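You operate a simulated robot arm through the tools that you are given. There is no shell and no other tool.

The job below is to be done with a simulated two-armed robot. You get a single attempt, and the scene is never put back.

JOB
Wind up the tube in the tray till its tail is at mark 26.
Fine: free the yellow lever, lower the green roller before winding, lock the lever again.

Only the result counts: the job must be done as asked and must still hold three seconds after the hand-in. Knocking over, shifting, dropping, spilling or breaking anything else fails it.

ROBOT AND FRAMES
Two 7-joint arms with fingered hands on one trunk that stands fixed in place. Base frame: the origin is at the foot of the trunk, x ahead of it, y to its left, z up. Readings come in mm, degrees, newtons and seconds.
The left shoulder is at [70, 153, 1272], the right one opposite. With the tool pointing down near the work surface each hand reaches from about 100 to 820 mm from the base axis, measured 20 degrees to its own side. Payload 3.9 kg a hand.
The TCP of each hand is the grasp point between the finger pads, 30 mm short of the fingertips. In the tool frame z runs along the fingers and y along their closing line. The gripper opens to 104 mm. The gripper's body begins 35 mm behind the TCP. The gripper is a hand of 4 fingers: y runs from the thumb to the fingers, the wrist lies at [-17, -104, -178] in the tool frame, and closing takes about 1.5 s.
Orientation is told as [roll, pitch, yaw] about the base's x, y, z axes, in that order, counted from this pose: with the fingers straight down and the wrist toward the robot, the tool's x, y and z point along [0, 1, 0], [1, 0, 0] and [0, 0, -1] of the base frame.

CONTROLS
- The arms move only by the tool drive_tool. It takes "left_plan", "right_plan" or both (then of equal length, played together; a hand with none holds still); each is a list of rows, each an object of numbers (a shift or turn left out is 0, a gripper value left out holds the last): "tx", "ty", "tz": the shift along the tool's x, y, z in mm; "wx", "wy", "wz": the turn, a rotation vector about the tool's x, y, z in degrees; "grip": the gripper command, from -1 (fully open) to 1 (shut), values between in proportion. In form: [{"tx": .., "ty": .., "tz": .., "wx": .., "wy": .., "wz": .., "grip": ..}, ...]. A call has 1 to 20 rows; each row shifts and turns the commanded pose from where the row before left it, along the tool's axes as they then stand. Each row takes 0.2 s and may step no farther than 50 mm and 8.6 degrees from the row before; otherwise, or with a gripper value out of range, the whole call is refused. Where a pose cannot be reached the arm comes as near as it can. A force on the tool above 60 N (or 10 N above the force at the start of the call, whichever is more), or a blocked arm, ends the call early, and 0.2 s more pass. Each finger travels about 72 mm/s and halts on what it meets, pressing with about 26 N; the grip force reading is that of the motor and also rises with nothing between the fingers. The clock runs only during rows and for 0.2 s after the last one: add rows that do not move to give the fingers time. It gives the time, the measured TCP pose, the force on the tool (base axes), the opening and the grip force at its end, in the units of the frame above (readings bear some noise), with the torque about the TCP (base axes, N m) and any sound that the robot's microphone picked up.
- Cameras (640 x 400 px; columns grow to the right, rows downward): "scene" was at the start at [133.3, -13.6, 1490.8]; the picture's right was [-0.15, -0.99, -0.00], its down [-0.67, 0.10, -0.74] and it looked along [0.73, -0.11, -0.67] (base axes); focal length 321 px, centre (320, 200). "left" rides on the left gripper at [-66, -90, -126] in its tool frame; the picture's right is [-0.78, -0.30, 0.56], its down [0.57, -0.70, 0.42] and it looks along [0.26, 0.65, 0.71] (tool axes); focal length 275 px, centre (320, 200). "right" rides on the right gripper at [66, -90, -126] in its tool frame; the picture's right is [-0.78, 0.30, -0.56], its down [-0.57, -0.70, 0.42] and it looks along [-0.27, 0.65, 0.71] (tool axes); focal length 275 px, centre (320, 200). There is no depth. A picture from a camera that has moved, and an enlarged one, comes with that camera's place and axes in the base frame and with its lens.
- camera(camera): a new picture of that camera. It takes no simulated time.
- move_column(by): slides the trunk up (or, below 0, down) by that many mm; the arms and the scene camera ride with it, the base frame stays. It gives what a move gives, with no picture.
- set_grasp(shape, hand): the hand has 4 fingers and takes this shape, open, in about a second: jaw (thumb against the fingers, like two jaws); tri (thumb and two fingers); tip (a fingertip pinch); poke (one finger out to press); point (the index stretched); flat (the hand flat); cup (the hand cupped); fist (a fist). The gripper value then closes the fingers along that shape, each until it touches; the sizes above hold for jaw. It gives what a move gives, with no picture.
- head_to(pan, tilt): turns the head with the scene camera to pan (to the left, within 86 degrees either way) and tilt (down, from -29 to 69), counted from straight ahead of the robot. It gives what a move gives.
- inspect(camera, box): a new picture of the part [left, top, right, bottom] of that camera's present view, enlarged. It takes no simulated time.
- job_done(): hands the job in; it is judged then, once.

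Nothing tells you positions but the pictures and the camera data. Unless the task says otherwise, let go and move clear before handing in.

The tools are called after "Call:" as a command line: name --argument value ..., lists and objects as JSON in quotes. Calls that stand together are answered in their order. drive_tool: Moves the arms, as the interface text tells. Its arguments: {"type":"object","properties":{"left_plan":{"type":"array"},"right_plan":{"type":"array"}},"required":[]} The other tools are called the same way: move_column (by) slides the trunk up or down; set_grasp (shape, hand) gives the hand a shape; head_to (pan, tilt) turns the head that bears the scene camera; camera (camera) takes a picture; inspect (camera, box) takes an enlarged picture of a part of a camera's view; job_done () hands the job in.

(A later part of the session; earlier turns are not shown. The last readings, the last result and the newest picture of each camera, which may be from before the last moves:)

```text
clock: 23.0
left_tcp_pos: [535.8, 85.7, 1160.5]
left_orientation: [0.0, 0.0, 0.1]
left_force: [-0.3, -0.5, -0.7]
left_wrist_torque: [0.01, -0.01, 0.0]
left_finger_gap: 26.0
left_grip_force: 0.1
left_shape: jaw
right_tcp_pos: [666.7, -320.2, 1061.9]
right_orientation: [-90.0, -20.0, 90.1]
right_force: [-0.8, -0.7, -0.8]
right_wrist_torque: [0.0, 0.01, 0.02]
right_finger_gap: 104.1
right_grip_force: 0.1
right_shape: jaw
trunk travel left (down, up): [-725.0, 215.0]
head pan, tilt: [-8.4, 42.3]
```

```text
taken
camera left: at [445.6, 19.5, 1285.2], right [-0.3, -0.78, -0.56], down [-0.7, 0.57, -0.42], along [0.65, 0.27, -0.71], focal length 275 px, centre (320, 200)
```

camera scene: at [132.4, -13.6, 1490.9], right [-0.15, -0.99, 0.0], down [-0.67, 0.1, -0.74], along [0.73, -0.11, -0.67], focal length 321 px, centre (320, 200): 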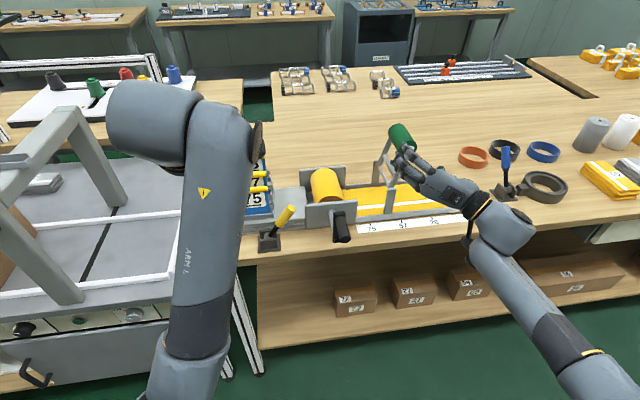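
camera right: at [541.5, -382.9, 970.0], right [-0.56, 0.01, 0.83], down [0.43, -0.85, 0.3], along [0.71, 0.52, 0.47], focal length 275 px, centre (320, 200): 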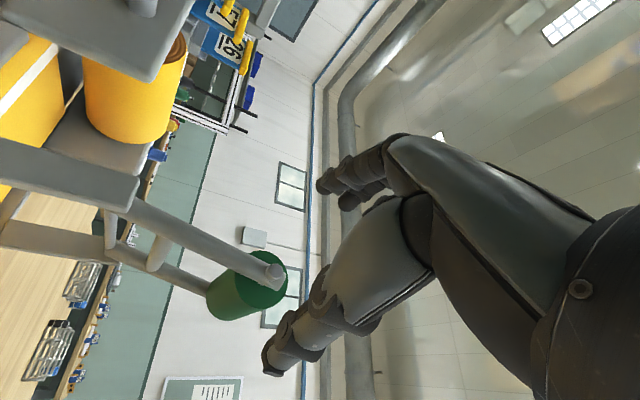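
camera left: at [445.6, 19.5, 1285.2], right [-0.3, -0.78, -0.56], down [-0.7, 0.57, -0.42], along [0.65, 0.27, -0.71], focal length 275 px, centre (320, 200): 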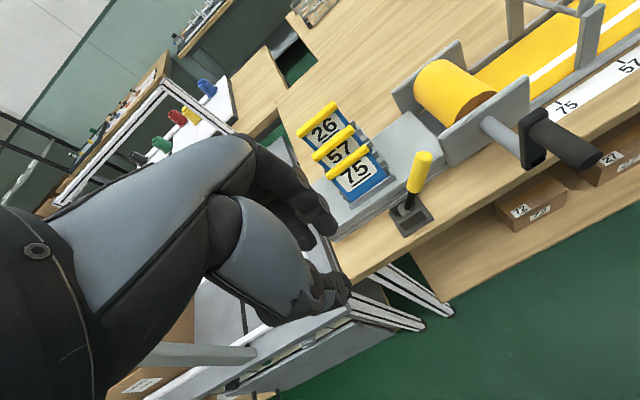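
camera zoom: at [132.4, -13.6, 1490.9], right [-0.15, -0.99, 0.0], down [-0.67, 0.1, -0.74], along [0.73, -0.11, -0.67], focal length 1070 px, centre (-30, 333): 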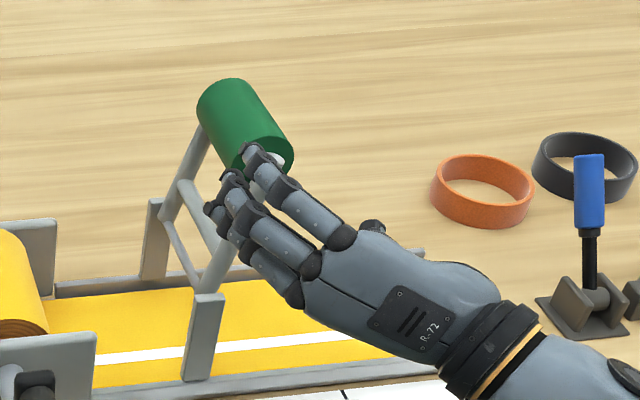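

The fingers sit left of the roller and the thumb to its right, about on axis. I'll advance over the roller's near end.

Call:
drive_tool --right_plan '[{"tz": 16, "tx": 1}, {"tz": 16, "tx": 1}, {"tz": 16, "tx": 1}, {"tz": 16}, {"tz": 16}, {}]'

Call:
inspect --camera "scene" --box '[350, 100, 500, 220]'

Call:
camera --camera "right"

```text
clock: 24.4
left_tcp_pos: [536.5, 84.0, 1159.5]
left_orientation: [-0.1, 0.1, 0.2]
left_force: [-0.9, 0.2, 0.0]
left_wrist_torque: [0.01, 0.0, 0.02]
left_finger_gap: 25.8
left_grip_force: 0.1
left_shape: jaw
right_tcp_pos: [747.9, -321.1, 1059.4]
right_orientation: [-90.0, -20.0, 90.1]
right_force: [0.1, -0.6, 0.7]
right_wrist_torque: [0.01, -0.01, 0.03]
right_finger_gap: 103.9
right_grip_force: 0.1
right_shape: jaw
trunk travel left (down, up): [-725.0, 215.0]
head pan, tilt: [-8.4, 42.3]
```

```text
3.33 times, centred on (425, 160) of scene
camera zoom: at [132.8, -13.6, 1490.9], right [-0.15, -0.99, 0.0], down [-0.67, 0.1, -0.74], along [0.73, -0.11, -0.67], focal length 1070 px, centre (-30, 333)
```

zoom: 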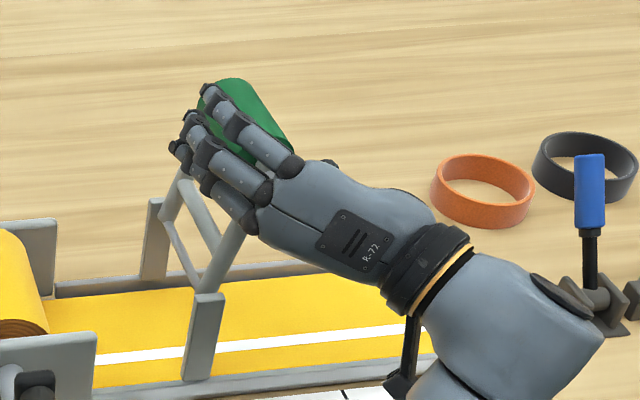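

```text
taken
camera right: at [621.9, -382.3, 967.5], right [-0.56, 0.01, 0.83], down [0.43, -0.85, 0.3], along [0.71, 0.52, 0.47], focal length 275 px, centre (320, 200)
```

right: 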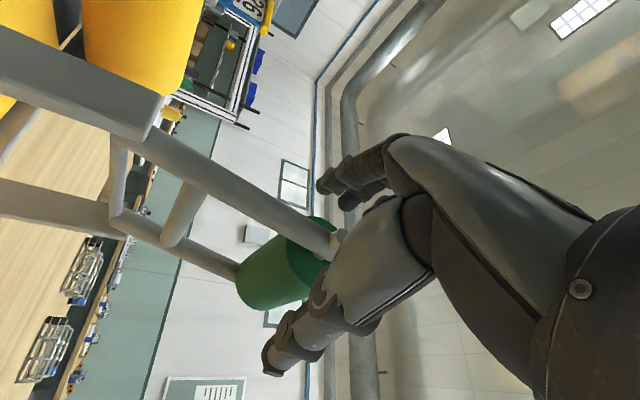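

The roller sits between thumb and fingers. I'll narrow the opening to a loose 56 mm cage and swing left along the arc about the pivot, turning the hand with it.

Call:
drive_tool --right_plan '[{"grip": -0.5}, {"grip": -0.08}, {}, {}, {"ty": 5.9, "tx": 0.15, "wz": -3}, {"ty": 5.9, "tx": 0.15, "wz": -3}, {"ty": 5.9, "tx": 0.15, "wz": -3}, {"ty": 5.9, "tx": 0.15, "wz": -3}, {}]'

Call:
inspect --camera "scene" --box '[350, 100, 500, 220]'

Call:
camera --camera "right"

```text
clock: 26.4
left_tcp_pos: [537.3, 84.6, 1159.2]
left_orientation: [0.1, 0.0, 0.1]
left_force: [0.1, 0.4, -0.2]
left_wrist_torque: [0.0, 0.01, 0.01]
left_finger_gap: 25.7
left_grip_force: 0.1
left_shape: jaw
right_tcp_pos: [748.0, -296.3, 1064.4]
right_orientation: [-90.1, -7.9, 90.2]
right_force: [-0.2, -0.2, 0.3]
right_wrist_torque: [0.01, 0.02, -0.03]
right_finger_gap: 56.9
right_grip_force: 0.0
right_shape: jaw
trunk travel left (down, up): [-725.0, 215.0]
head pan, tilt: [-8.4, 42.3]
```

```text
3.33 times, centred on (425, 160) of scene
camera zoom: at [133.4, -13.7, 1490.8], right [-0.15, -0.99, 0.0], down [-0.67, 0.1, -0.74], along [0.73, -0.11, -0.67], focal length 1070 px, centre (-30, 333)
```

zoom: 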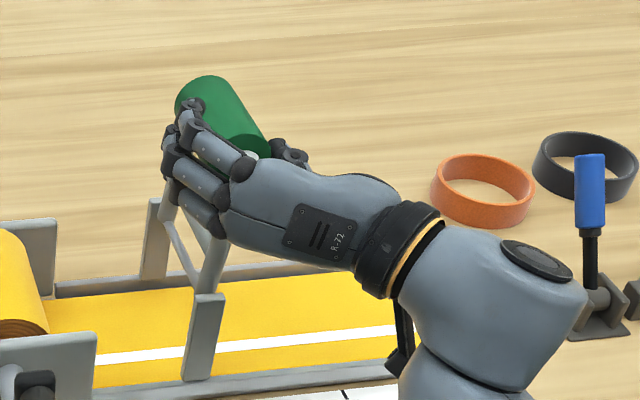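

```text
taken
camera right: at [622.1, -376.6, 988.1], right [-0.56, 0.19, 0.81], down [0.43, -0.77, 0.47], along [0.71, 0.61, 0.35], focal length 275 px, centre (320, 200)
```

right: 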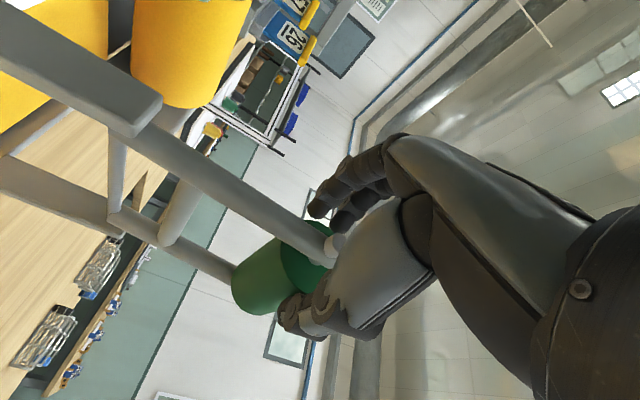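

The roller follows with almost no force, so left is a free direction. Continuing past vertical.

Call:
drive_tool --right_plan '[{"ty": 5.9, "tx": 0.15, "wz": -3}, {"ty": 5.9, "tx": 0.15, "wz": -3}, {"ty": 5.9, "tx": 0.15, "wz": -3}, {"ty": 5.9, "tx": 0.15, "wz": -3}, {"ty": 5.9, "tx": 0.15, "wz": -3}, {"ty": 5.9, "tx": 0.15, "wz": -3}, {"ty": 5.9, "tx": 0.15, "wz": -3}, {}]'

Call:
inspect --camera "scene" --box '[350, 100, 500, 220]'

Call:
camera --camera "right"

```text
clock: 28.2
left_tcp_pos: [536.7, 85.3, 1159.7]
left_orientation: [-0.1, 0.0, 0.0]
left_force: [-1.0, -0.2, -0.4]
left_wrist_torque: [-0.03, 0.03, -0.01]
left_finger_gap: 25.9
left_grip_force: 0.1
left_shape: jaw
right_tcp_pos: [747.5, -254.2, 1064.4]
right_orientation: [-90.0, 12.9, 90.1]
right_force: [0.0, 0.1, -0.3]
right_wrist_torque: [-0.01, 0.01, 0.01]
right_finger_gap: 57.2
right_grip_force: 0.1
right_shape: jaw
trunk travel left (down, up): [-725.0, 215.0]
head pan, tilt: [-8.4, 42.3]
```

```text
3.33 times, centred on (425, 160) of scene
camera zoom: at [133.3, -13.4, 1490.8], right [-0.15, -0.99, 0.0], down [-0.67, 0.1, -0.74], along [0.73, -0.11, -0.67], focal length 1070 px, centre (-30, 333)
```

zoom: 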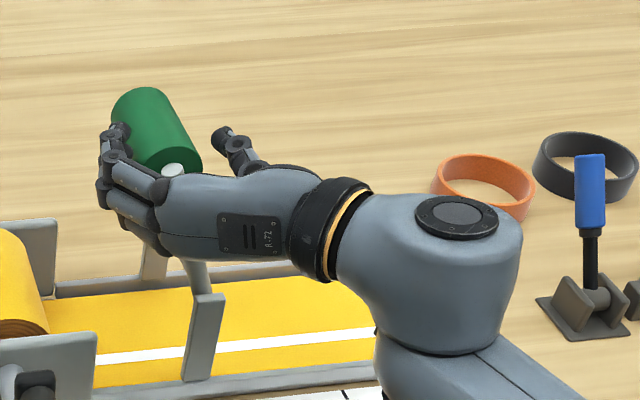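

```text
taken
camera right: at [622.5, -357.6, 1020.8], right [-0.56, 0.46, 0.69], down [0.43, -0.55, 0.72], along [0.71, 0.69, 0.11], focal length 275 px, centre (320, 200)
```

right: 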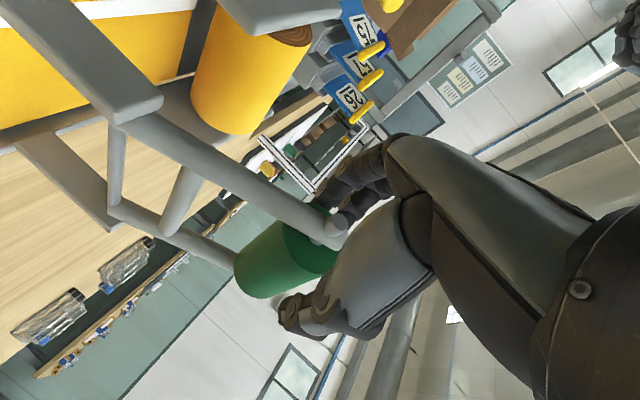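

The roller has passed vertical and now rests on the fingers. I'll keep lowering it along the arc.

Call:
drive_tool --right_plan '[{"ty": 7.9, "tx": 0.28, "wz": -4}, {"ty": 7.9, "tx": 0.28, "wz": -4}, {"ty": 7.9, "tx": 0.28, "wz": -4}, {"ty": 7.9, "tx": 0.28, "wz": -4}, {"ty": 7.9, "tx": 0.28, "wz": -4}, {"ty": 7.9, "tx": 0.28, "wz": -4}, {"ty": 7.9, "tx": 0.28, "wz": -4}, {"ty": 7.9, "tx": 0.28, "wz": -4}, {}]'

Call:
inspect --camera "scene" --box '[300, 100, 450, 240]'

Call:
camera --camera "right"

```text
clock: 30.2
left_tcp_pos: [537.3, 84.0, 1158.7]
left_orientation: [-0.1, 0.0, 0.1]
left_force: [0.2, 0.0, -0.4]
left_wrist_torque: [-0.01, 0.01, 0.01]
left_finger_gap: 25.8
left_grip_force: 0.0
left_shape: jaw
right_tcp_pos: [747.0, -201.0, 1032.9]
right_orientation: [-90.1, 45.0, 90.0]
right_force: [-0.1, 1.4, -1.1]
right_wrist_torque: [0.04, 0.02, 0.05]
right_finger_gap: 57.7
right_grip_force: 0.1
right_shape: jaw
trunk travel left (down, up): [-725.0, 215.0]
head pan, tilt: [-8.4, 42.3]
```

```text
2.86 times, centred on (375, 170) of scene
camera zoom: at [133.4, -13.4, 1490.8], right [-0.15, -0.99, 0.0], down [-0.67, 0.1, -0.74], along [0.73, -0.11, -0.67], focal length 918 px, centre (163, 286)
```

zoom: 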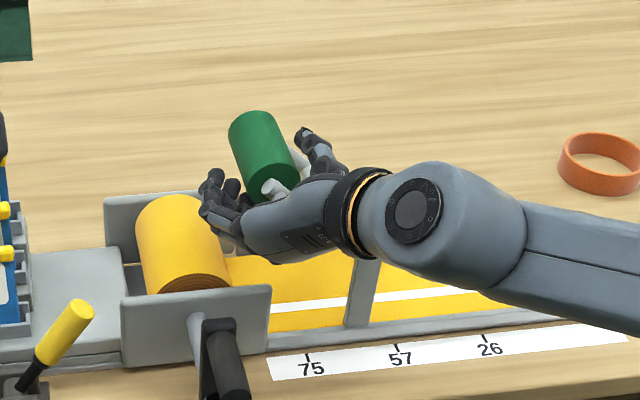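

```text
taken
camera right: at [621.9, -310.7, 1051.1], right [-0.56, 0.76, 0.34], down [0.42, -0.09, 0.9], along [0.71, 0.65, -0.27], focal length 275 px, centre (320, 200)
```

right: 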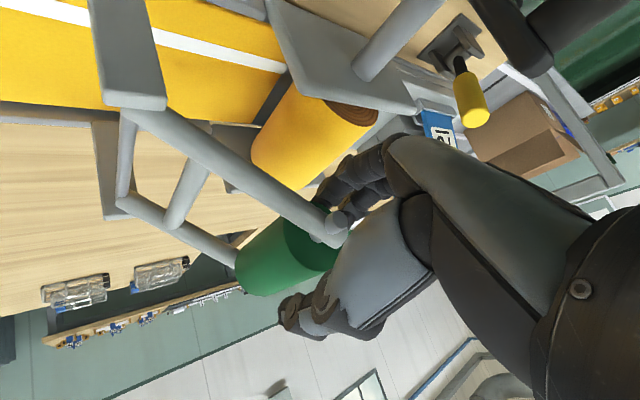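

Now about 45° past vertical, still resting on the fingers. I'll lower a bit more.

Call:
drive_tool --right_plan '[{"ty": 5.9, "tx": 0.15, "wz": -3}, {"ty": 5.9, "tx": 0.15, "wz": -3}, {"ty": 5.9, "tx": 0.15, "wz": -3}, {"ty": 5.9, "tx": 0.15, "wz": -3}, {"ty": 5.9, "tx": 0.15, "wz": -3}, {}]'

Call:
inspect --camera "scene" --box '[300, 100, 450, 240]'

Call:
camera --camera "right"

Call:
inspect --camera "left" --box '[380, 0, 640, 200]'

```text
clock: 31.6
left_tcp_pos: [537.7, 85.6, 1158.3]
left_orientation: [0.0, -0.1, 0.1]
left_force: [-0.6, -0.7, 1.0]
left_wrist_torque: [0.0, -0.02, 0.04]
left_finger_gap: 26.3
left_grip_force: 0.1
left_shape: jaw
right_tcp_pos: [747.9, -183.3, 1009.4]
right_orientation: [-90.0, 60.0, 90.2]
right_force: [0.0, 1.9, -1.8]
right_wrist_torque: [0.06, -0.02, 0.04]
right_finger_gap: 57.7
right_grip_force: 0.1
right_shape: jaw
trunk travel left (down, up): [-725.0, 215.0]
head pan, tilt: [-8.4, 42.3]
```

```text
2.86 times, centred on (375, 170) of scene
camera zoom: at [133.4, -13.3, 1490.8], right [-0.15, -0.99, 0.0], down [-0.67, 0.1, -0.74], along [0.73, -0.11, -0.67], focal length 918 px, centre (163, 286)
```

zoom: 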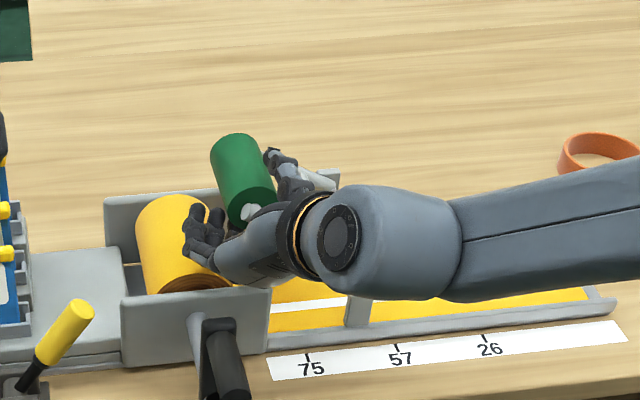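

```text
taken
camera right: at [622.3, -284.6, 1055.6], right [-0.56, 0.82, 0.13], down [0.42, 0.15, 0.89], along [0.71, 0.55, -0.43], focal length 275 px, centre (320, 200)
```

right: 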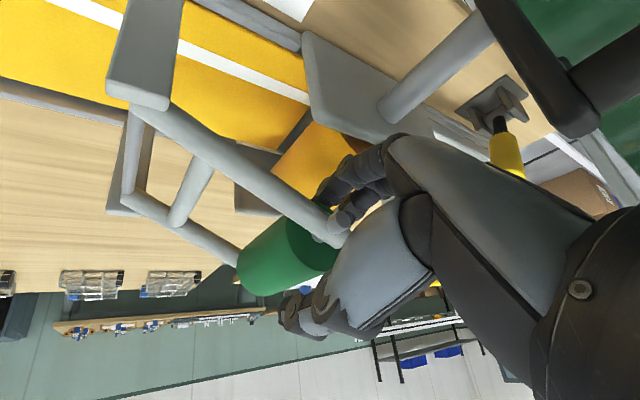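

```text
2.00 times, centred on (510, 100) of left
camera zoom: at [446.5, 19.8, 1284.9], right [-0.3, -0.78, -0.56], down [-0.7, 0.57, -0.42], along [0.65, 0.27, -0.71], focal length 551 px, centre (-60, 400)
```

zoom: 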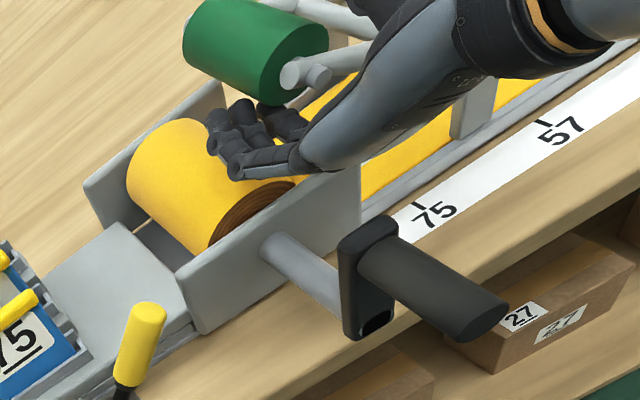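

There are still about 30 mm between the fingers and the roll. I'll lower about 8° more and check again before withdrawing.

Call:
drive_tool --right_plan '[{"ty": 3.95, "tx": 0.07, "wz": -2}, {"ty": 3.95, "tx": 0.07, "wz": -2}, {"ty": 3.95, "tx": 0.07, "wz": -2}, {"ty": 3.95, "tx": 0.07, "wz": -2}, {}]'

Call:
inspect --camera "left" --box '[380, 0, 640, 200]'

Call:
camera --camera "right"

```text
clock: 32.8
left_tcp_pos: [534.2, 85.0, 1160.9]
left_orientation: [0.0, 0.0, 0.1]
left_force: [0.1, -0.3, 0.4]
left_wrist_torque: [0.01, 0.03, -0.01]
left_finger_gap: 25.9
left_grip_force: 0.0
left_shape: jaw
right_tcp_pos: [747.6, -175.2, 998.0]
right_orientation: [-90.8, 68.0, 89.4]
right_force: [-1.6, 0.5, 10.7]
right_wrist_torque: [0.38, 0.27, 0.14]
right_finger_gap: 54.6
right_grip_force: 0.0
right_shape: jaw
trunk travel left (down, up): [-725.0, 215.0]
head pan, tilt: [-8.4, 42.3]
```

```text
2.00 times, centred on (510, 100) of left
camera zoom: at [443.9, 19.9, 1286.0], right [-0.29, -0.78, -0.56], down [-0.7, 0.57, -0.43], along [0.65, 0.27, -0.71], focal length 551 px, centre (-60, 400)
```

zoom: 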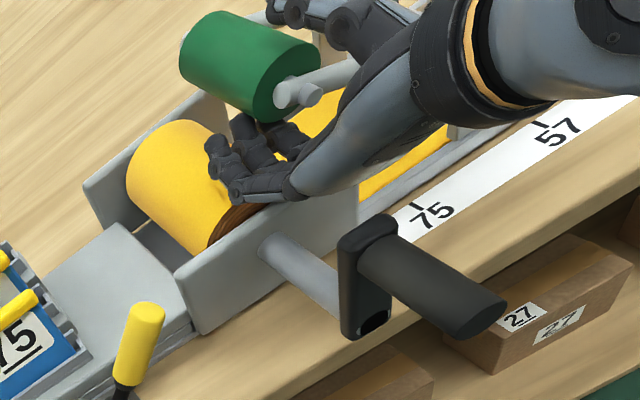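

```text
taken
camera right: at [621.2, -271.0, 1057.1], right [-0.56, 0.83, 0.01], down [0.42, 0.27, 0.87], along [0.72, 0.49, -0.5], focal length 275 px, centre (320, 200)
```

right: 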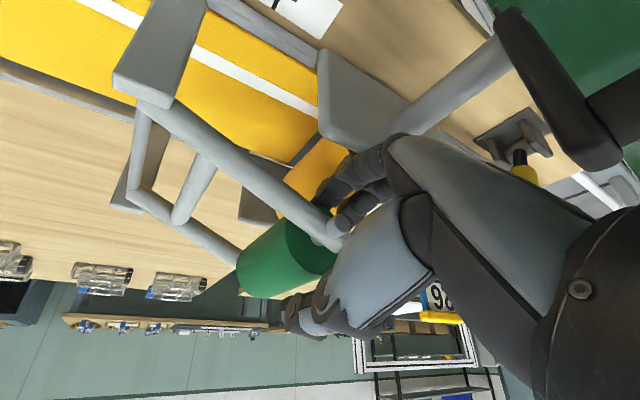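

The fingers just touched the roll (10 N), so I'll lift 5 mm and withdraw straight back, letting the roller settle the last few degrees.

Call:
drive_tool --right_plan '[{"ty": -4.6, "tx": -1.9}, {"tz": -15}, {"tz": -15}, {"tz": -20}, {"tz": -25}, {"tz": -25}, {"tz": -25}, {}]'

Call:
inspect --camera "left" --box '[380, 0, 640, 200]'

Call:
camera --camera "right"

Call:
camera --camera "scene"

```text
clock: 34.0
left_tcp_pos: [534.0, 81.3, 1160.2]
left_orientation: [-0.1, -0.1, -0.2]
left_force: [-1.2, -0.1, -0.5]
left_wrist_torque: [0.06, -0.03, -0.01]
left_finger_gap: 26.0
left_grip_force: 0.0
left_shape: jaw
right_tcp_pos: [693.4, -183.6, 1016.5]
right_orientation: [-96.2, 67.7, 82.9]
right_force: [1.9, 0.4, 2.0]
right_wrist_torque: [0.12, 0.06, -0.08]
right_finger_gap: 56.5
right_grip_force: 0.1
right_shape: jaw
trunk travel left (down, up): [-725.0, 215.0]
head pan, tilt: [-8.4, 42.3]
stopped in row 5 (right hand): the force on the tool passed its limit at 66 N (the readings are from after the stop); the commanded pose is now the measured one
```

```text
2.00 times, centred on (510, 100) of left
camera zoom: at [443.6, 16.8, 1285.4], right [-0.3, -0.77, -0.56], down [-0.7, 0.58, -0.42], along [0.65, 0.26, -0.71], focal length 551 px, centre (-60, 400)
```

zoom: 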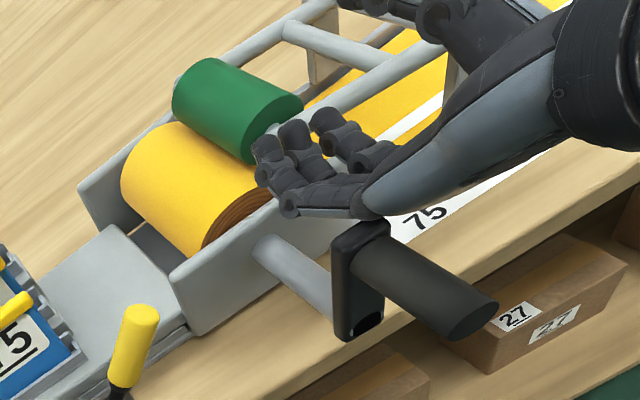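

```text
taken
camera right: at [563.1, -275.4, 1071.6], right [-0.54, 0.84, 0.0], down [0.39, 0.26, 0.88], along [0.74, 0.47, -0.47], focal length 275 px, centre (320, 200)
```

right: 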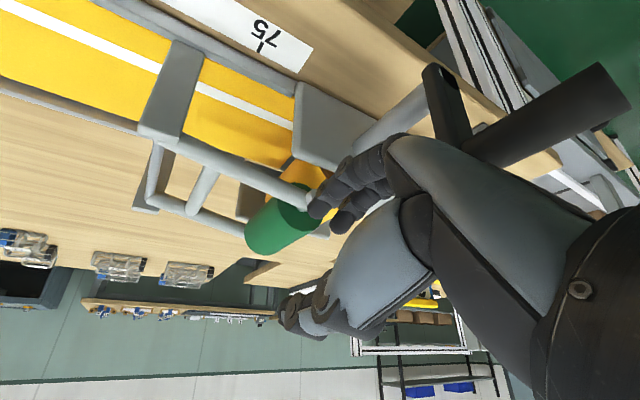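

```text
taken
camera scene: at [131.0, -14.1, 1490.9], right [-0.15, -0.99, 0.0], down [-0.66, 0.1, -0.74], along [0.73, -0.11, -0.67], focal length 321 px, centre (320, 200)
```

scene: 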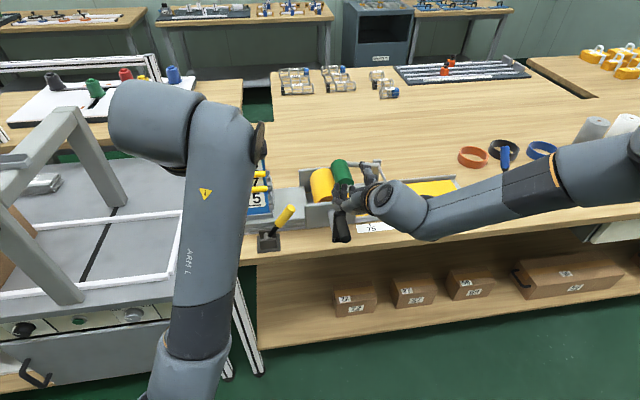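

The roller has dropped onto the roll, but the hand caught something, probably its knuckles on the crank arm. I'll go straight up in small steps to get clear.

Call:
drive_tool --right_plan '[{"ty": -4.6, "tx": -1.9}, {"ty": -4.6, "tx": -1.9}, {"ty": -4.6, "tx": -1.9}, {"ty": -4.6, "tx": -1.9}, {}]'

Call:
inspect --camera "left" --box '[380, 0, 640, 200]'

Call:
inspect --camera "scene" --box '[290, 140, 410, 250]'

```text
clock: 35.1
left_tcp_pos: [536.8, 83.9, 1158.6]
left_orientation: [-0.1, 0.1, -0.1]
left_force: [0.5, -0.4, -0.1]
left_wrist_torque: [0.02, 0.0, 0.0]
left_finger_gap: 25.7
left_grip_force: 0.1
left_shape: jaw
right_tcp_pos: [694.6, -180.0, 1036.7]
right_orientation: [-95.8, 67.5, 83.6]
right_force: [-0.5, -0.4, 0.0]
right_wrist_torque: [0.01, 0.0, 0.01]
right_finger_gap: 56.4
right_grip_force: 0.1
right_shape: jaw
trunk travel left (down, up): [-725.0, 215.0]
head pan, tilt: [-8.4, 42.3]
```

```text
2.00 times, centred on (510, 100) of left
camera zoom: at [445.6, 18.6, 1285.0], right [-0.3, -0.78, -0.56], down [-0.7, 0.57, -0.42], along [0.65, 0.26, -0.71], focal length 551 px, centre (-60, 400)
```

zoom: 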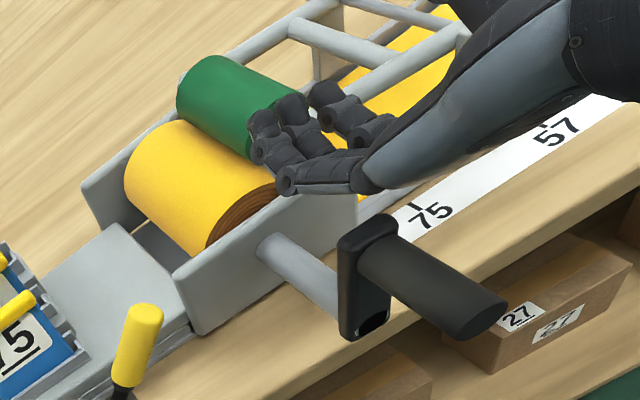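

```text
3.64 times, centred on (350, 195) of scene
camera zoom: at [132.7, -13.5, 1490.9], right [-0.15, -0.99, 0.0], down [-0.67, 0.1, -0.74], along [0.73, -0.11, -0.67], focal length 1168 px, centre (211, 218)
```

zoom: 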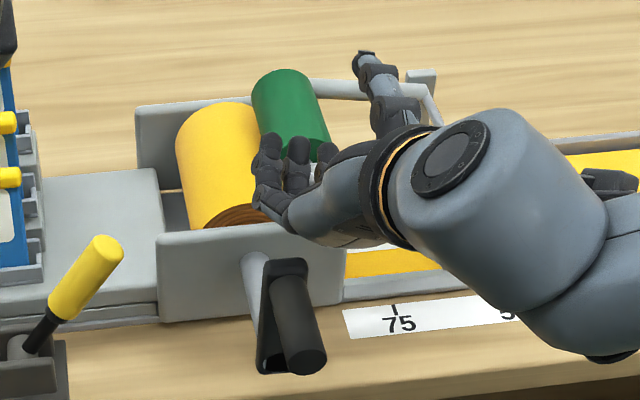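

The hand is free and the green roller now rests on the yellow roll. I'll lift clear, retreat toward the robot and look at the rig.

Call:
drive_tool --right_plan '[{"ty": -9.3, "tx": -3.8}, {"ty": -9.3, "tx": -3.8}, {"ty": -9.3, "tx": -3.8}, {"ty": -9.3, "tx": -3.8}, {"tz": -25}, {"tz": -25}, {"tz": -25}, {"tz": -25}, {"tz": -25}, {"tz": -25}, {"tz": -25, "grip": -1}, {}, {}]'

Call:
camera --camera "scene"

Call:
camera --camera "left"

Call:
camera --camera "right"

```text
clock: 38.0
left_tcp_pos: [536.4, 83.7, 1159.2]
left_orientation: [0.0, 0.0, -0.1]
left_force: [0.3, 0.7, 0.8]
left_wrist_torque: [-0.01, 0.01, -0.01]
left_finger_gap: 25.9
left_grip_force: 0.0
left_shape: jaw
right_tcp_pos: [518.2, -177.8, 1070.0]
right_orientation: [-95.8, 67.6, 83.6]
right_force: [0.3, 0.4, -0.1]
right_wrist_torque: [-0.01, 0.02, 0.04]
right_finger_gap: 103.6
right_grip_force: 0.0
right_shape: jaw
trunk travel left (down, up): [-725.0, 215.0]
head pan, tilt: [-8.4, 42.3]
```

```text
taken
camera scene: at [133.2, -13.5, 1490.9], right [-0.15, -0.99, 0.0], down [-0.67, 0.1, -0.74], along [0.73, -0.11, -0.67], focal length 321 px, centre (320, 200)
```

scene: 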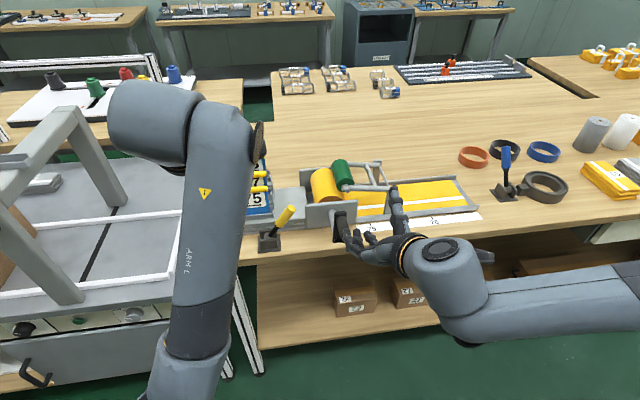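

```text
taken
camera left: at [446.1, 18.6, 1284.8], right [-0.3, -0.78, -0.56], down [-0.7, 0.57, -0.42], along [0.65, 0.26, -0.71], focal length 275 px, centre (320, 200)
```

left: 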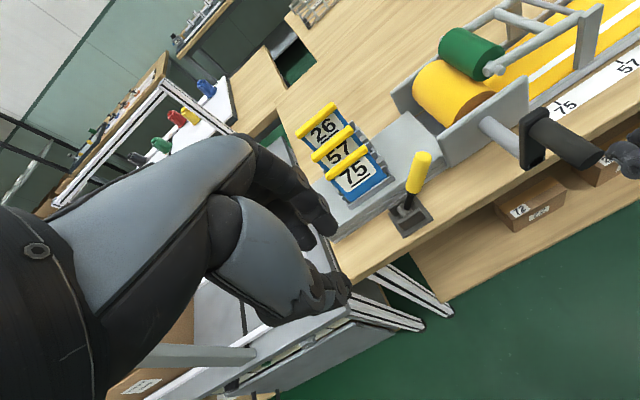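

```text
taken
camera right: at [388.0, -270.3, 1123.9], right [-0.54, 0.84, 0.0], down [0.4, 0.26, 0.88], along [0.74, 0.48, -0.47], focal length 275 px, centre (320, 200)
```

right: 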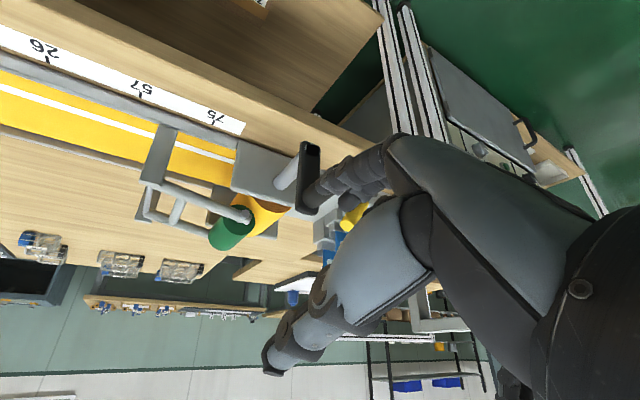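

The roller is down and the marks and tail are visible. Next I'll turn the right hand so its closing line is diagonal and line it up in front of the crank handle's end.

Call:
drive_tool --right_plan '[{"wz": 7.6}, {"wz": 7.6}, {"wz": 7.5}, {"ty": 19.7, "tx": 6.6}, {"ty": 19.7, "tx": 6.6}, {"ty": 19.7, "tx": 6.6}, {"ty": 19.7, "tx": 6.6}, {"ty": 19.7, "tx": 6.6}, {}]'

Call:
camera --camera "scene"

Call:
camera --camera "left"

Call:
camera --camera "right"

```text
clock: 40.0
left_tcp_pos: [536.3, 83.3, 1158.8]
left_orientation: [0.0, 0.0, -0.1]
left_force: [0.6, -0.3, -1.3]
left_wrist_torque: [0.0, -0.02, -0.03]
left_finger_gap: 25.9
left_grip_force: 0.0
left_shape: jaw
right_tcp_pos: [522.6, -131.1, 975.4]
right_orientation: [-93.1, 45.0, 86.7]
right_force: [0.6, -0.3, 0.4]
right_wrist_torque: [0.0, 0.03, 0.0]
right_finger_gap: 103.6
right_grip_force: 0.1
right_shape: jaw
trunk travel left (down, up): [-725.0, 215.0]
head pan, tilt: [-8.4, 42.3]
```

```text
taken
camera scene: at [133.1, -13.6, 1490.9], right [-0.15, -0.99, 0.0], down [-0.67, 0.1, -0.74], along [0.73, -0.11, -0.67], focal length 321 px, centre (320, 200)
```

scene: 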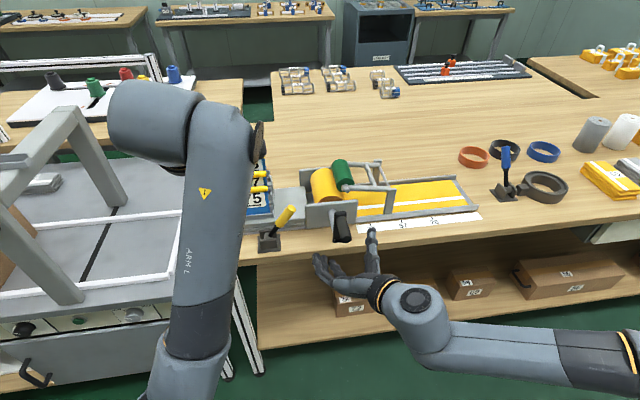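

```text
taken
camera left: at [446.0, 18.5, 1284.9], right [-0.3, -0.78, -0.56], down [-0.7, 0.57, -0.42], along [0.65, 0.26, -0.71], focal length 275 px, centre (320, 200)
```

left: 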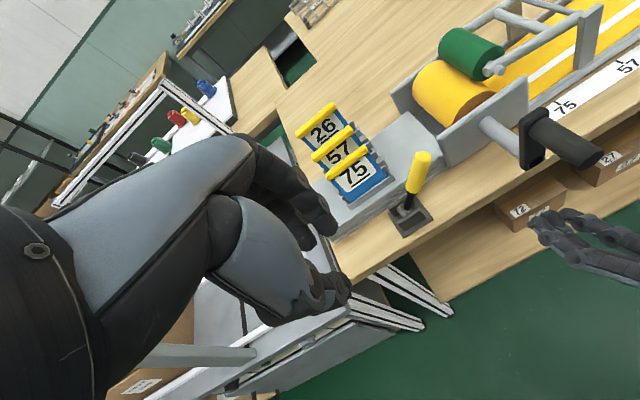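

```text
taken
camera right: at [393.9, -238.9, 988.6], right [-0.55, 0.77, 0.32], down [0.39, -0.1, 0.92], along [0.74, 0.63, -0.24], focal length 275 px, centre (320, 200)
```

right: 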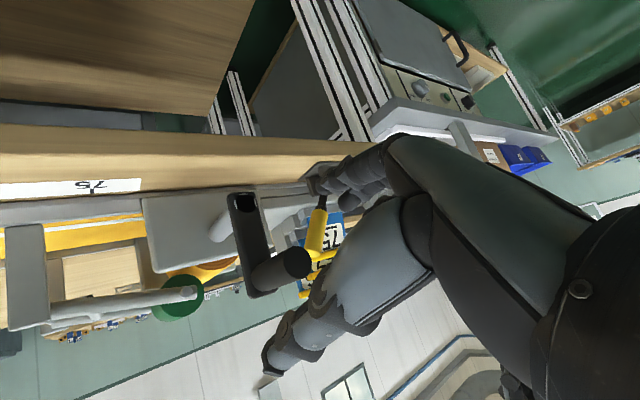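

The handle end triangulates to about (561, -132, 977) and the shaft centre to z≈906, so the crank radius is about 70 mm. I'll move forward over the handle and close on it.

Call:
drive_tool --right_plan '[{"tz": 16}, {"tz": 16}, {"tz": 16}, {"tz": 16}, {}]'

Call:
camera --camera "right"

Call:
inspect --camera "left" --box '[440, 40, 640, 240]'

Call:
inspect --camera "scene" --box '[280, 150, 420, 290]'

```text
clock: 41.1
left_tcp_pos: [536.6, 84.2, 1159.6]
left_orientation: [-0.1, -0.1, -0.1]
left_force: [0.9, -0.6, -0.9]
left_wrist_torque: [-0.02, 0.0, -0.03]
left_finger_gap: 25.7
left_grip_force: 0.0
left_shape: jaw
right_tcp_pos: [586.3, -131.8, 978.1]
right_orientation: [-93.1, 45.0, 86.7]
right_force: [0.6, -0.1, 0.3]
right_wrist_torque: [0.0, -0.02, -0.01]
right_finger_gap: 103.8
right_grip_force: 0.1
right_shape: jaw
trunk travel left (down, up): [-725.0, 215.0]
head pan, tilt: [-8.4, 42.3]
```

```text
taken
camera right: at [458.2, -239.3, 991.7], right [-0.56, 0.77, 0.32], down [0.39, -0.1, 0.92], along [0.74, 0.63, -0.24], focal length 275 px, centre (320, 200)
```

right: 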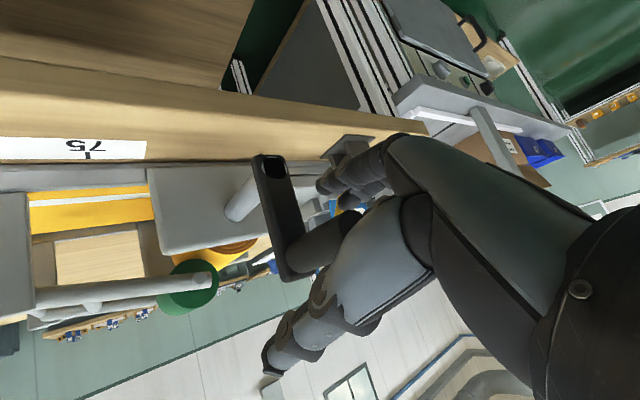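

```text
2.00 times, centred on (540, 140) of left
camera zoom: at [445.8, 18.6, 1285.0], right [-0.3, -0.78, -0.56], down [-0.7, 0.57, -0.42], along [0.65, 0.26, -0.71], focal length 551 px, centre (-120, 320)
```

zoom: 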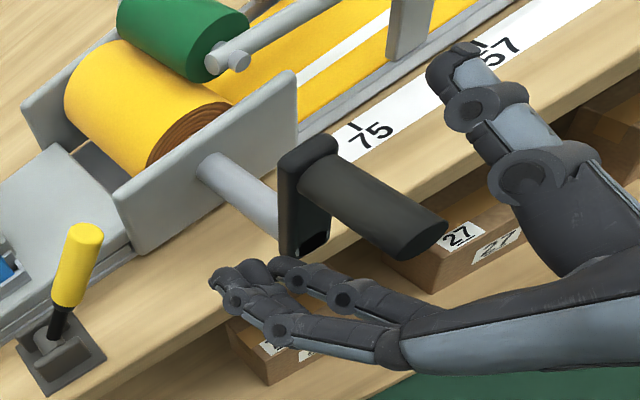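

```text
2.86 times, centred on (350, 220) of scene
camera zoom: at [132.8, -13.5, 1490.9], right [-0.15, -0.99, 0.0], down [-0.67, 0.1, -0.74], along [0.73, -0.11, -0.67], focal length 918 px, centre (234, 143)
```

zoom: 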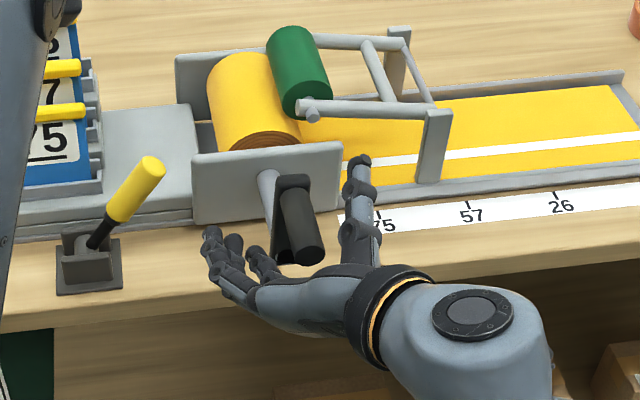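

The handle is centred between thumb and fingers. Closing the right hand on it.

Call:
drive_tool --right_plan '[{"grip": -0.5}, {"grip": 0.0}, {"grip": 0.4}, {"grip": 0.7}, {"grip": 1.0}, {}, {}, {}]'

Call:
inspect --camera "left" --box '[440, 40, 640, 240]'

Call:
inspect --camera "scene" --box '[280, 150, 500, 290]'

Call:
camera --camera "right"

```text
clock: 43.0
left_tcp_pos: [536.1, 83.8, 1159.4]
left_orientation: [0.1, 0.0, -0.1]
left_force: [-0.5, -0.1, 0.4]
left_wrist_torque: [0.0, 0.0, -0.02]
left_finger_gap: 26.0
left_grip_force: 0.1
left_shape: jaw
right_tcp_pos: [587.9, -131.1, 977.8]
right_orientation: [-93.1, 44.9, 86.7]
right_force: [1.0, -0.1, -0.6]
right_wrist_torque: [0.02, 0.06, 0.05]
right_finger_gap: 14.8
right_grip_force: 25.9
right_shape: jaw
trunk travel left (down, up): [-725.0, 215.0]
head pan, tilt: [-8.4, 42.3]
```

```text
2.00 times, centred on (540, 140) of left
camera zoom: at [446.2, 18.6, 1284.8], right [-0.3, -0.78, -0.56], down [-0.7, 0.57, -0.42], along [0.65, 0.26, -0.71], focal length 551 px, centre (-120, 320)
```

zoom: 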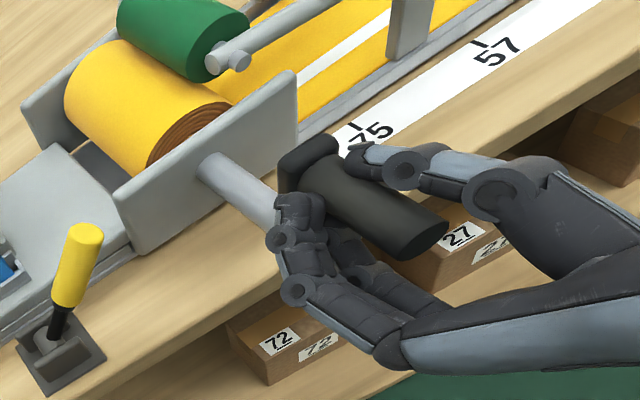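

```text
2.86 times, centred on (390, 220) of scene
camera zoom: at [133.4, -13.5, 1490.8], right [-0.15, -0.99, 0.0], down [-0.67, 0.1, -0.74], along [0.73, -0.11, -0.67], focal length 918 px, centre (120, 143)
```

zoom: 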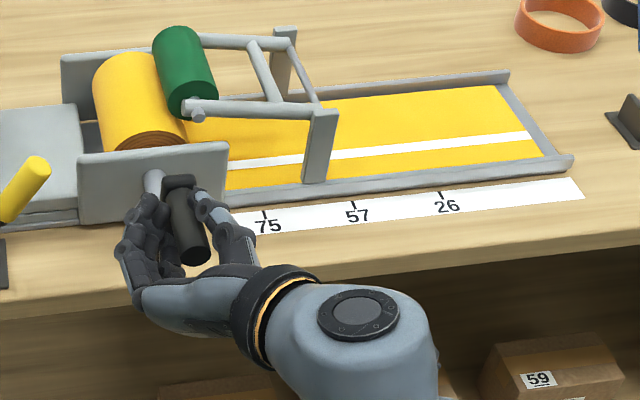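

```text
taken
camera right: at [458.4, -239.5, 991.6], right [-0.55, 0.77, 0.32], down [0.39, -0.1, 0.92], along [0.74, 0.63, -0.24], focal length 275 px, centre (320, 200)
```

right: 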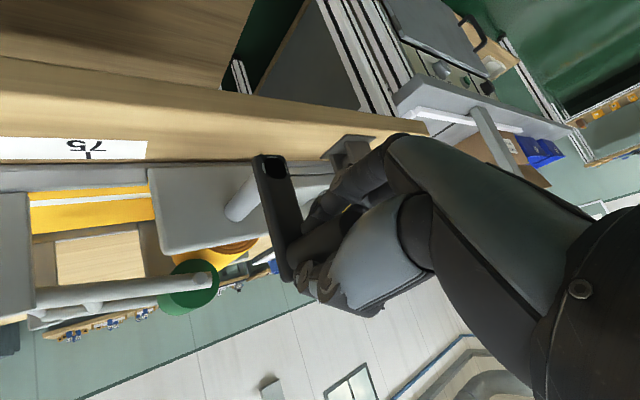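

The tail is still right of 26, and the scene camera sees it well. The fingertips are close to the crank arm plane, so I'll loosen, back off 9 mm and regrip before turning.

Call:
drive_tool --right_plan '[{"grip": 0.2}, {"grip": 0.2}, {"tz": -5}, {"tz": -4}, {"grip": 0.6}, {"grip": 1.0}, {}, {}, {}]'

Call:
inspect --camera "left" --box '[500, 80, 600, 180]'

Call:
inspect --camera "scene" --box '[390, 160, 490, 240]'

Call:
inspect --camera "right" --box '[200, 130, 400, 330]'

```text
clock: 45.0
left_tcp_pos: [535.7, 82.5, 1159.5]
left_orientation: [0.0, 0.0, -0.1]
left_force: [0.0, -0.2, -0.3]
left_wrist_torque: [-0.02, -0.02, 0.05]
left_finger_gap: 26.0
left_grip_force: 0.1
left_shape: jaw
right_tcp_pos: [578.2, -131.4, 978.6]
right_orientation: [-93.2, 45.0, 86.6]
right_force: [1.1, -1.4, 1.0]
right_wrist_torque: [-0.01, 0.0, 0.0]
right_finger_gap: 15.6
right_grip_force: 25.7
right_shape: jaw
trunk travel left (down, up): [-725.0, 215.0]
head pan, tilt: [-8.4, 42.3]
```

```text
4.00 times, centred on (550, 130) of left
camera zoom: at [446.2, 18.5, 1284.8], right [-0.3, -0.78, -0.56], down [-0.7, 0.57, -0.42], along [0.65, 0.26, -0.71], focal length 1101 px, centre (-600, 480)
```

zoom: 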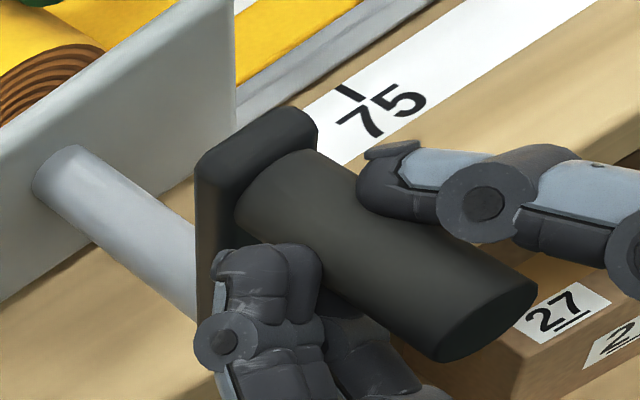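

```text
5.00 times, centred on (440, 200) of scene
camera zoom: at [133.3, -13.6, 1490.9], right [-0.15, -0.99, 0.0], down [-0.67, 0.1, -0.74], along [0.73, -0.11, -0.67], focal length 1606 px, centre (-280, 200)
```

zoom: 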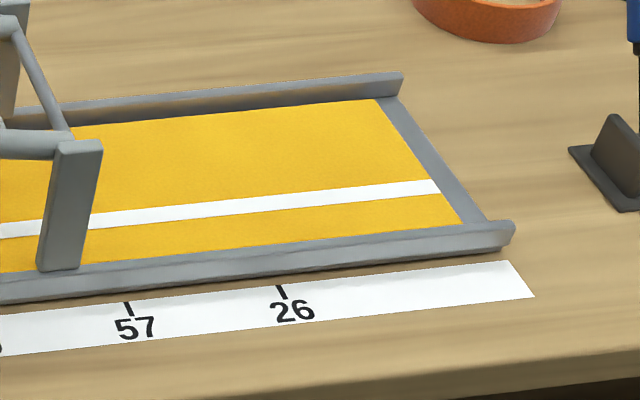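

```text
2.00 times, centred on (300, 230) of right
camera zoom: at [449.6, -239.8, 992.4], right [-0.55, 0.77, 0.32], down [0.39, -0.1, 0.92], along [0.74, 0.63, -0.24], focal length 551 px, centre (360, 140)
```

zoom: 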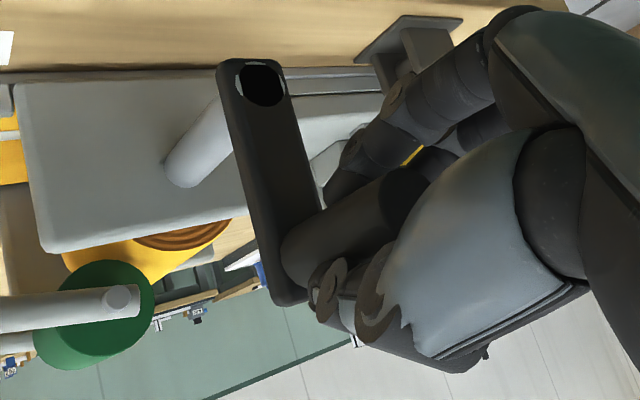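

The tail edge currently sits near y -528. I'll turn the crank a first 15° clockwise and watch the tail and forces.

Call:
drive_tool --right_plan '[{"ty": -2.1, "tx": 2.27, "grip": 1}, {"ty": -2.05, "tx": 2.27}, {"ty": -1.9, "tx": 2.44}, {"ty": -1.85, "tx": 2.44}, {"ty": -1.65, "tx": 2.6}, {"ty": -1.65, "tx": 2.6}, {}]'

Call:
inspect --camera "scene" --box '[390, 160, 490, 240]'

Call:
inspect --camera "right" --box '[200, 130, 400, 330]'

Call:
inspect --camera "left" --box '[440, 40, 640, 240]'

```text
clock: 46.5
left_tcp_pos: [535.3, 84.8, 1159.1]
left_orientation: [-0.1, 0.0, -0.1]
left_force: [-0.1, 0.5, 1.1]
left_wrist_torque: [0.0, -0.03, 0.01]
left_finger_gap: 25.9
left_grip_force: 0.1
left_shape: jaw
right_tcp_pos: [577.4, -150.2, 976.0]
right_orientation: [-93.2, 44.9, 86.6]
right_force: [6.0, 3.4, 8.9]
right_wrist_torque: [0.29, -0.27, 0.14]
right_finger_gap: 14.8
right_grip_force: 26.4
right_shape: jaw
trunk travel left (down, up): [-725.0, 215.0]
head pan, tilt: [-8.4, 42.3]
```

```text
5.00 times, centred on (440, 200) of scene
camera zoom: at [133.2, -12.2, 1490.9], right [-0.15, -0.99, 0.0], down [-0.67, 0.1, -0.74], along [0.73, -0.11, -0.67], focal length 1606 px, centre (-280, 200)
```

zoom: 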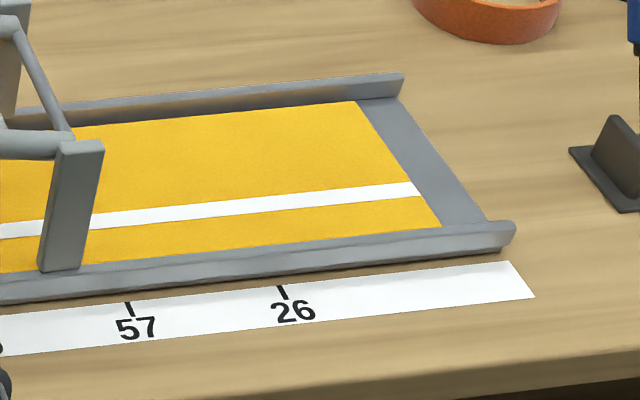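

```text
2.00 times, centred on (300, 230) of right
camera zoom: at [449.2, -257.6, 990.0], right [-0.56, 0.77, 0.32], down [0.39, -0.1, 0.92], along [0.74, 0.63, -0.24], focal length 551 px, centre (360, 140)
```

zoom: 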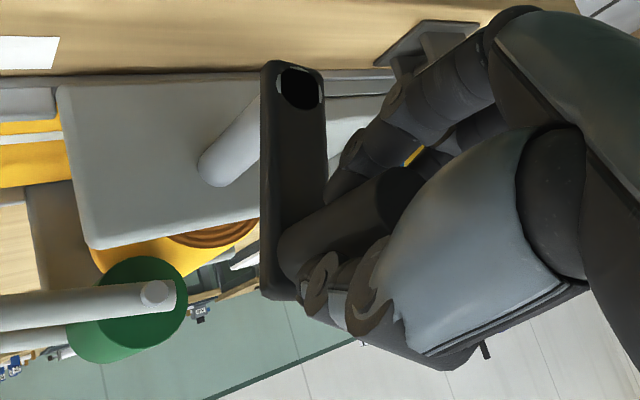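

```text
2.00 times, centred on (540, 140) of left
camera zoom: at [446.0, 19.7, 1284.9], right [-0.3, -0.78, -0.56], down [-0.7, 0.57, -0.42], along [0.65, 0.26, -0.71], focal length 551 px, centre (-120, 320)
```

zoom: 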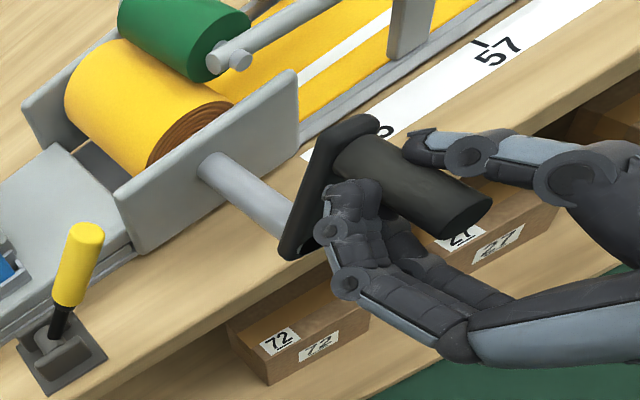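

Clockwise is right: about 15° of crank pulled the tail roughly 12 mm left. Forces are small, so I'll continue along the circle.

Call:
drive_tool --right_plan '[{"ty": -2.4, "tx": 1.7, "grip": 1}, {"ty": -1.9, "tx": 2.7}, {"ty": -1.18, "tx": 2.84}, {"ty": -1.17, "tx": 2.84}, {"ty": -0.93, "tx": 2.93}, {"ty": -0.92, "tx": 2.94}, {"ty": -0.67, "tx": 3.0}, {"ty": -0.67, "tx": 3.0}, {"ty": -0.41, "tx": 3.05}, {"ty": -0.4, "tx": 3.04}, {}]'

Call:
inspect --camera "scene" --box '[390, 160, 490, 240]'

Call:
inspect --camera "right" --box '[200, 130, 400, 330]'

Call:
inspect --camera "left" --box '[440, 40, 640, 240]'

```text
clock: 49.0
left_tcp_pos: [536.9, 86.6, 1158.5]
left_orientation: [0.1, 0.1, -0.1]
left_force: [1.1, 0.0, 0.3]
left_wrist_torque: [-0.03, 0.0, 0.01]
left_finger_gap: 25.8
left_grip_force: 0.0
left_shape: jaw
right_tcp_pos: [578.0, -176.6, 964.5]
right_orientation: [-93.1, 45.0, 86.7]
right_force: [6.3, 4.0, 4.2]
right_wrist_torque: [0.37, -0.09, 0.23]
right_finger_gap: 14.5
right_grip_force: 26.1
right_shape: jaw
trunk travel left (down, up): [-725.0, 215.0]
head pan, tilt: [-8.4, 42.3]
```

```text
5.00 times, centred on (440, 200) of scene
camera zoom: at [134.2, -12.1, 1490.8], right [-0.15, -0.99, 0.0], down [-0.67, 0.1, -0.74], along [0.73, -0.11, -0.67], focal length 1606 px, centre (-280, 200)
```

zoom: 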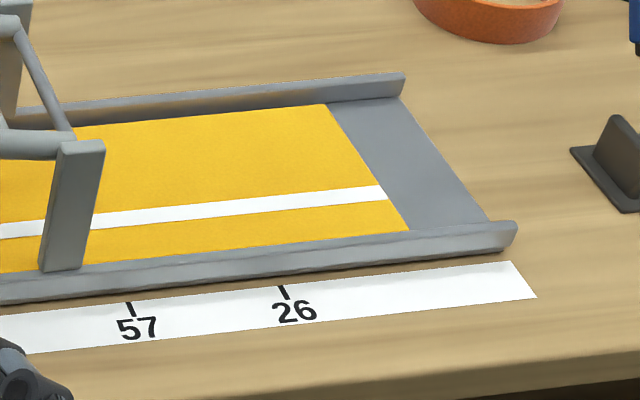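

```text
2.00 times, centred on (300, 230) of right
camera zoom: at [449.4, -284.4, 977.9], right [-0.55, 0.77, 0.32], down [0.39, -0.1, 0.92], along [0.74, 0.63, -0.25], focal length 551 px, centre (360, 140)
```

zoom: 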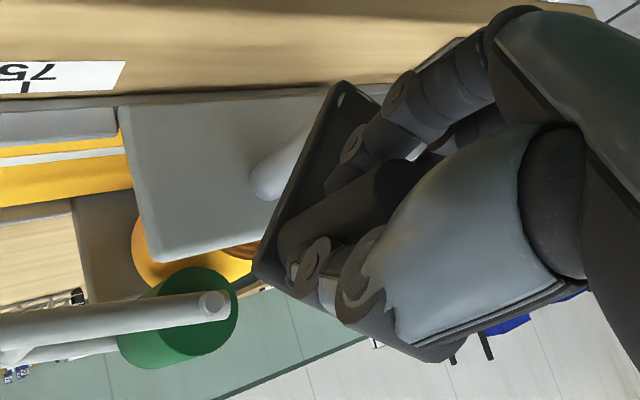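

```text
2.00 times, centred on (540, 140) of left
camera zoom: at [446.9, 19.9, 1284.5], right [-0.3, -0.78, -0.56], down [-0.7, 0.57, -0.42], along [0.65, 0.26, -0.71], focal length 551 px, centre (-120, 320)
```

zoom: 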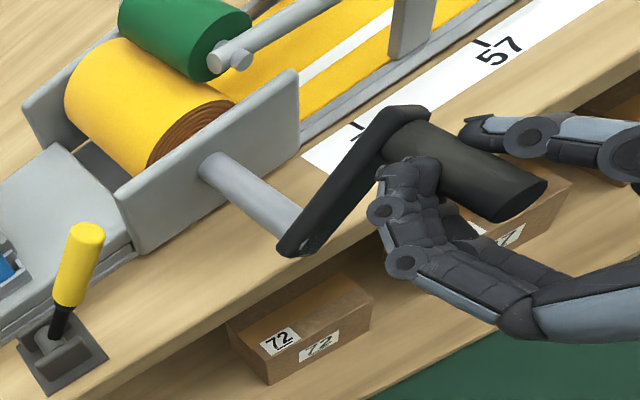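

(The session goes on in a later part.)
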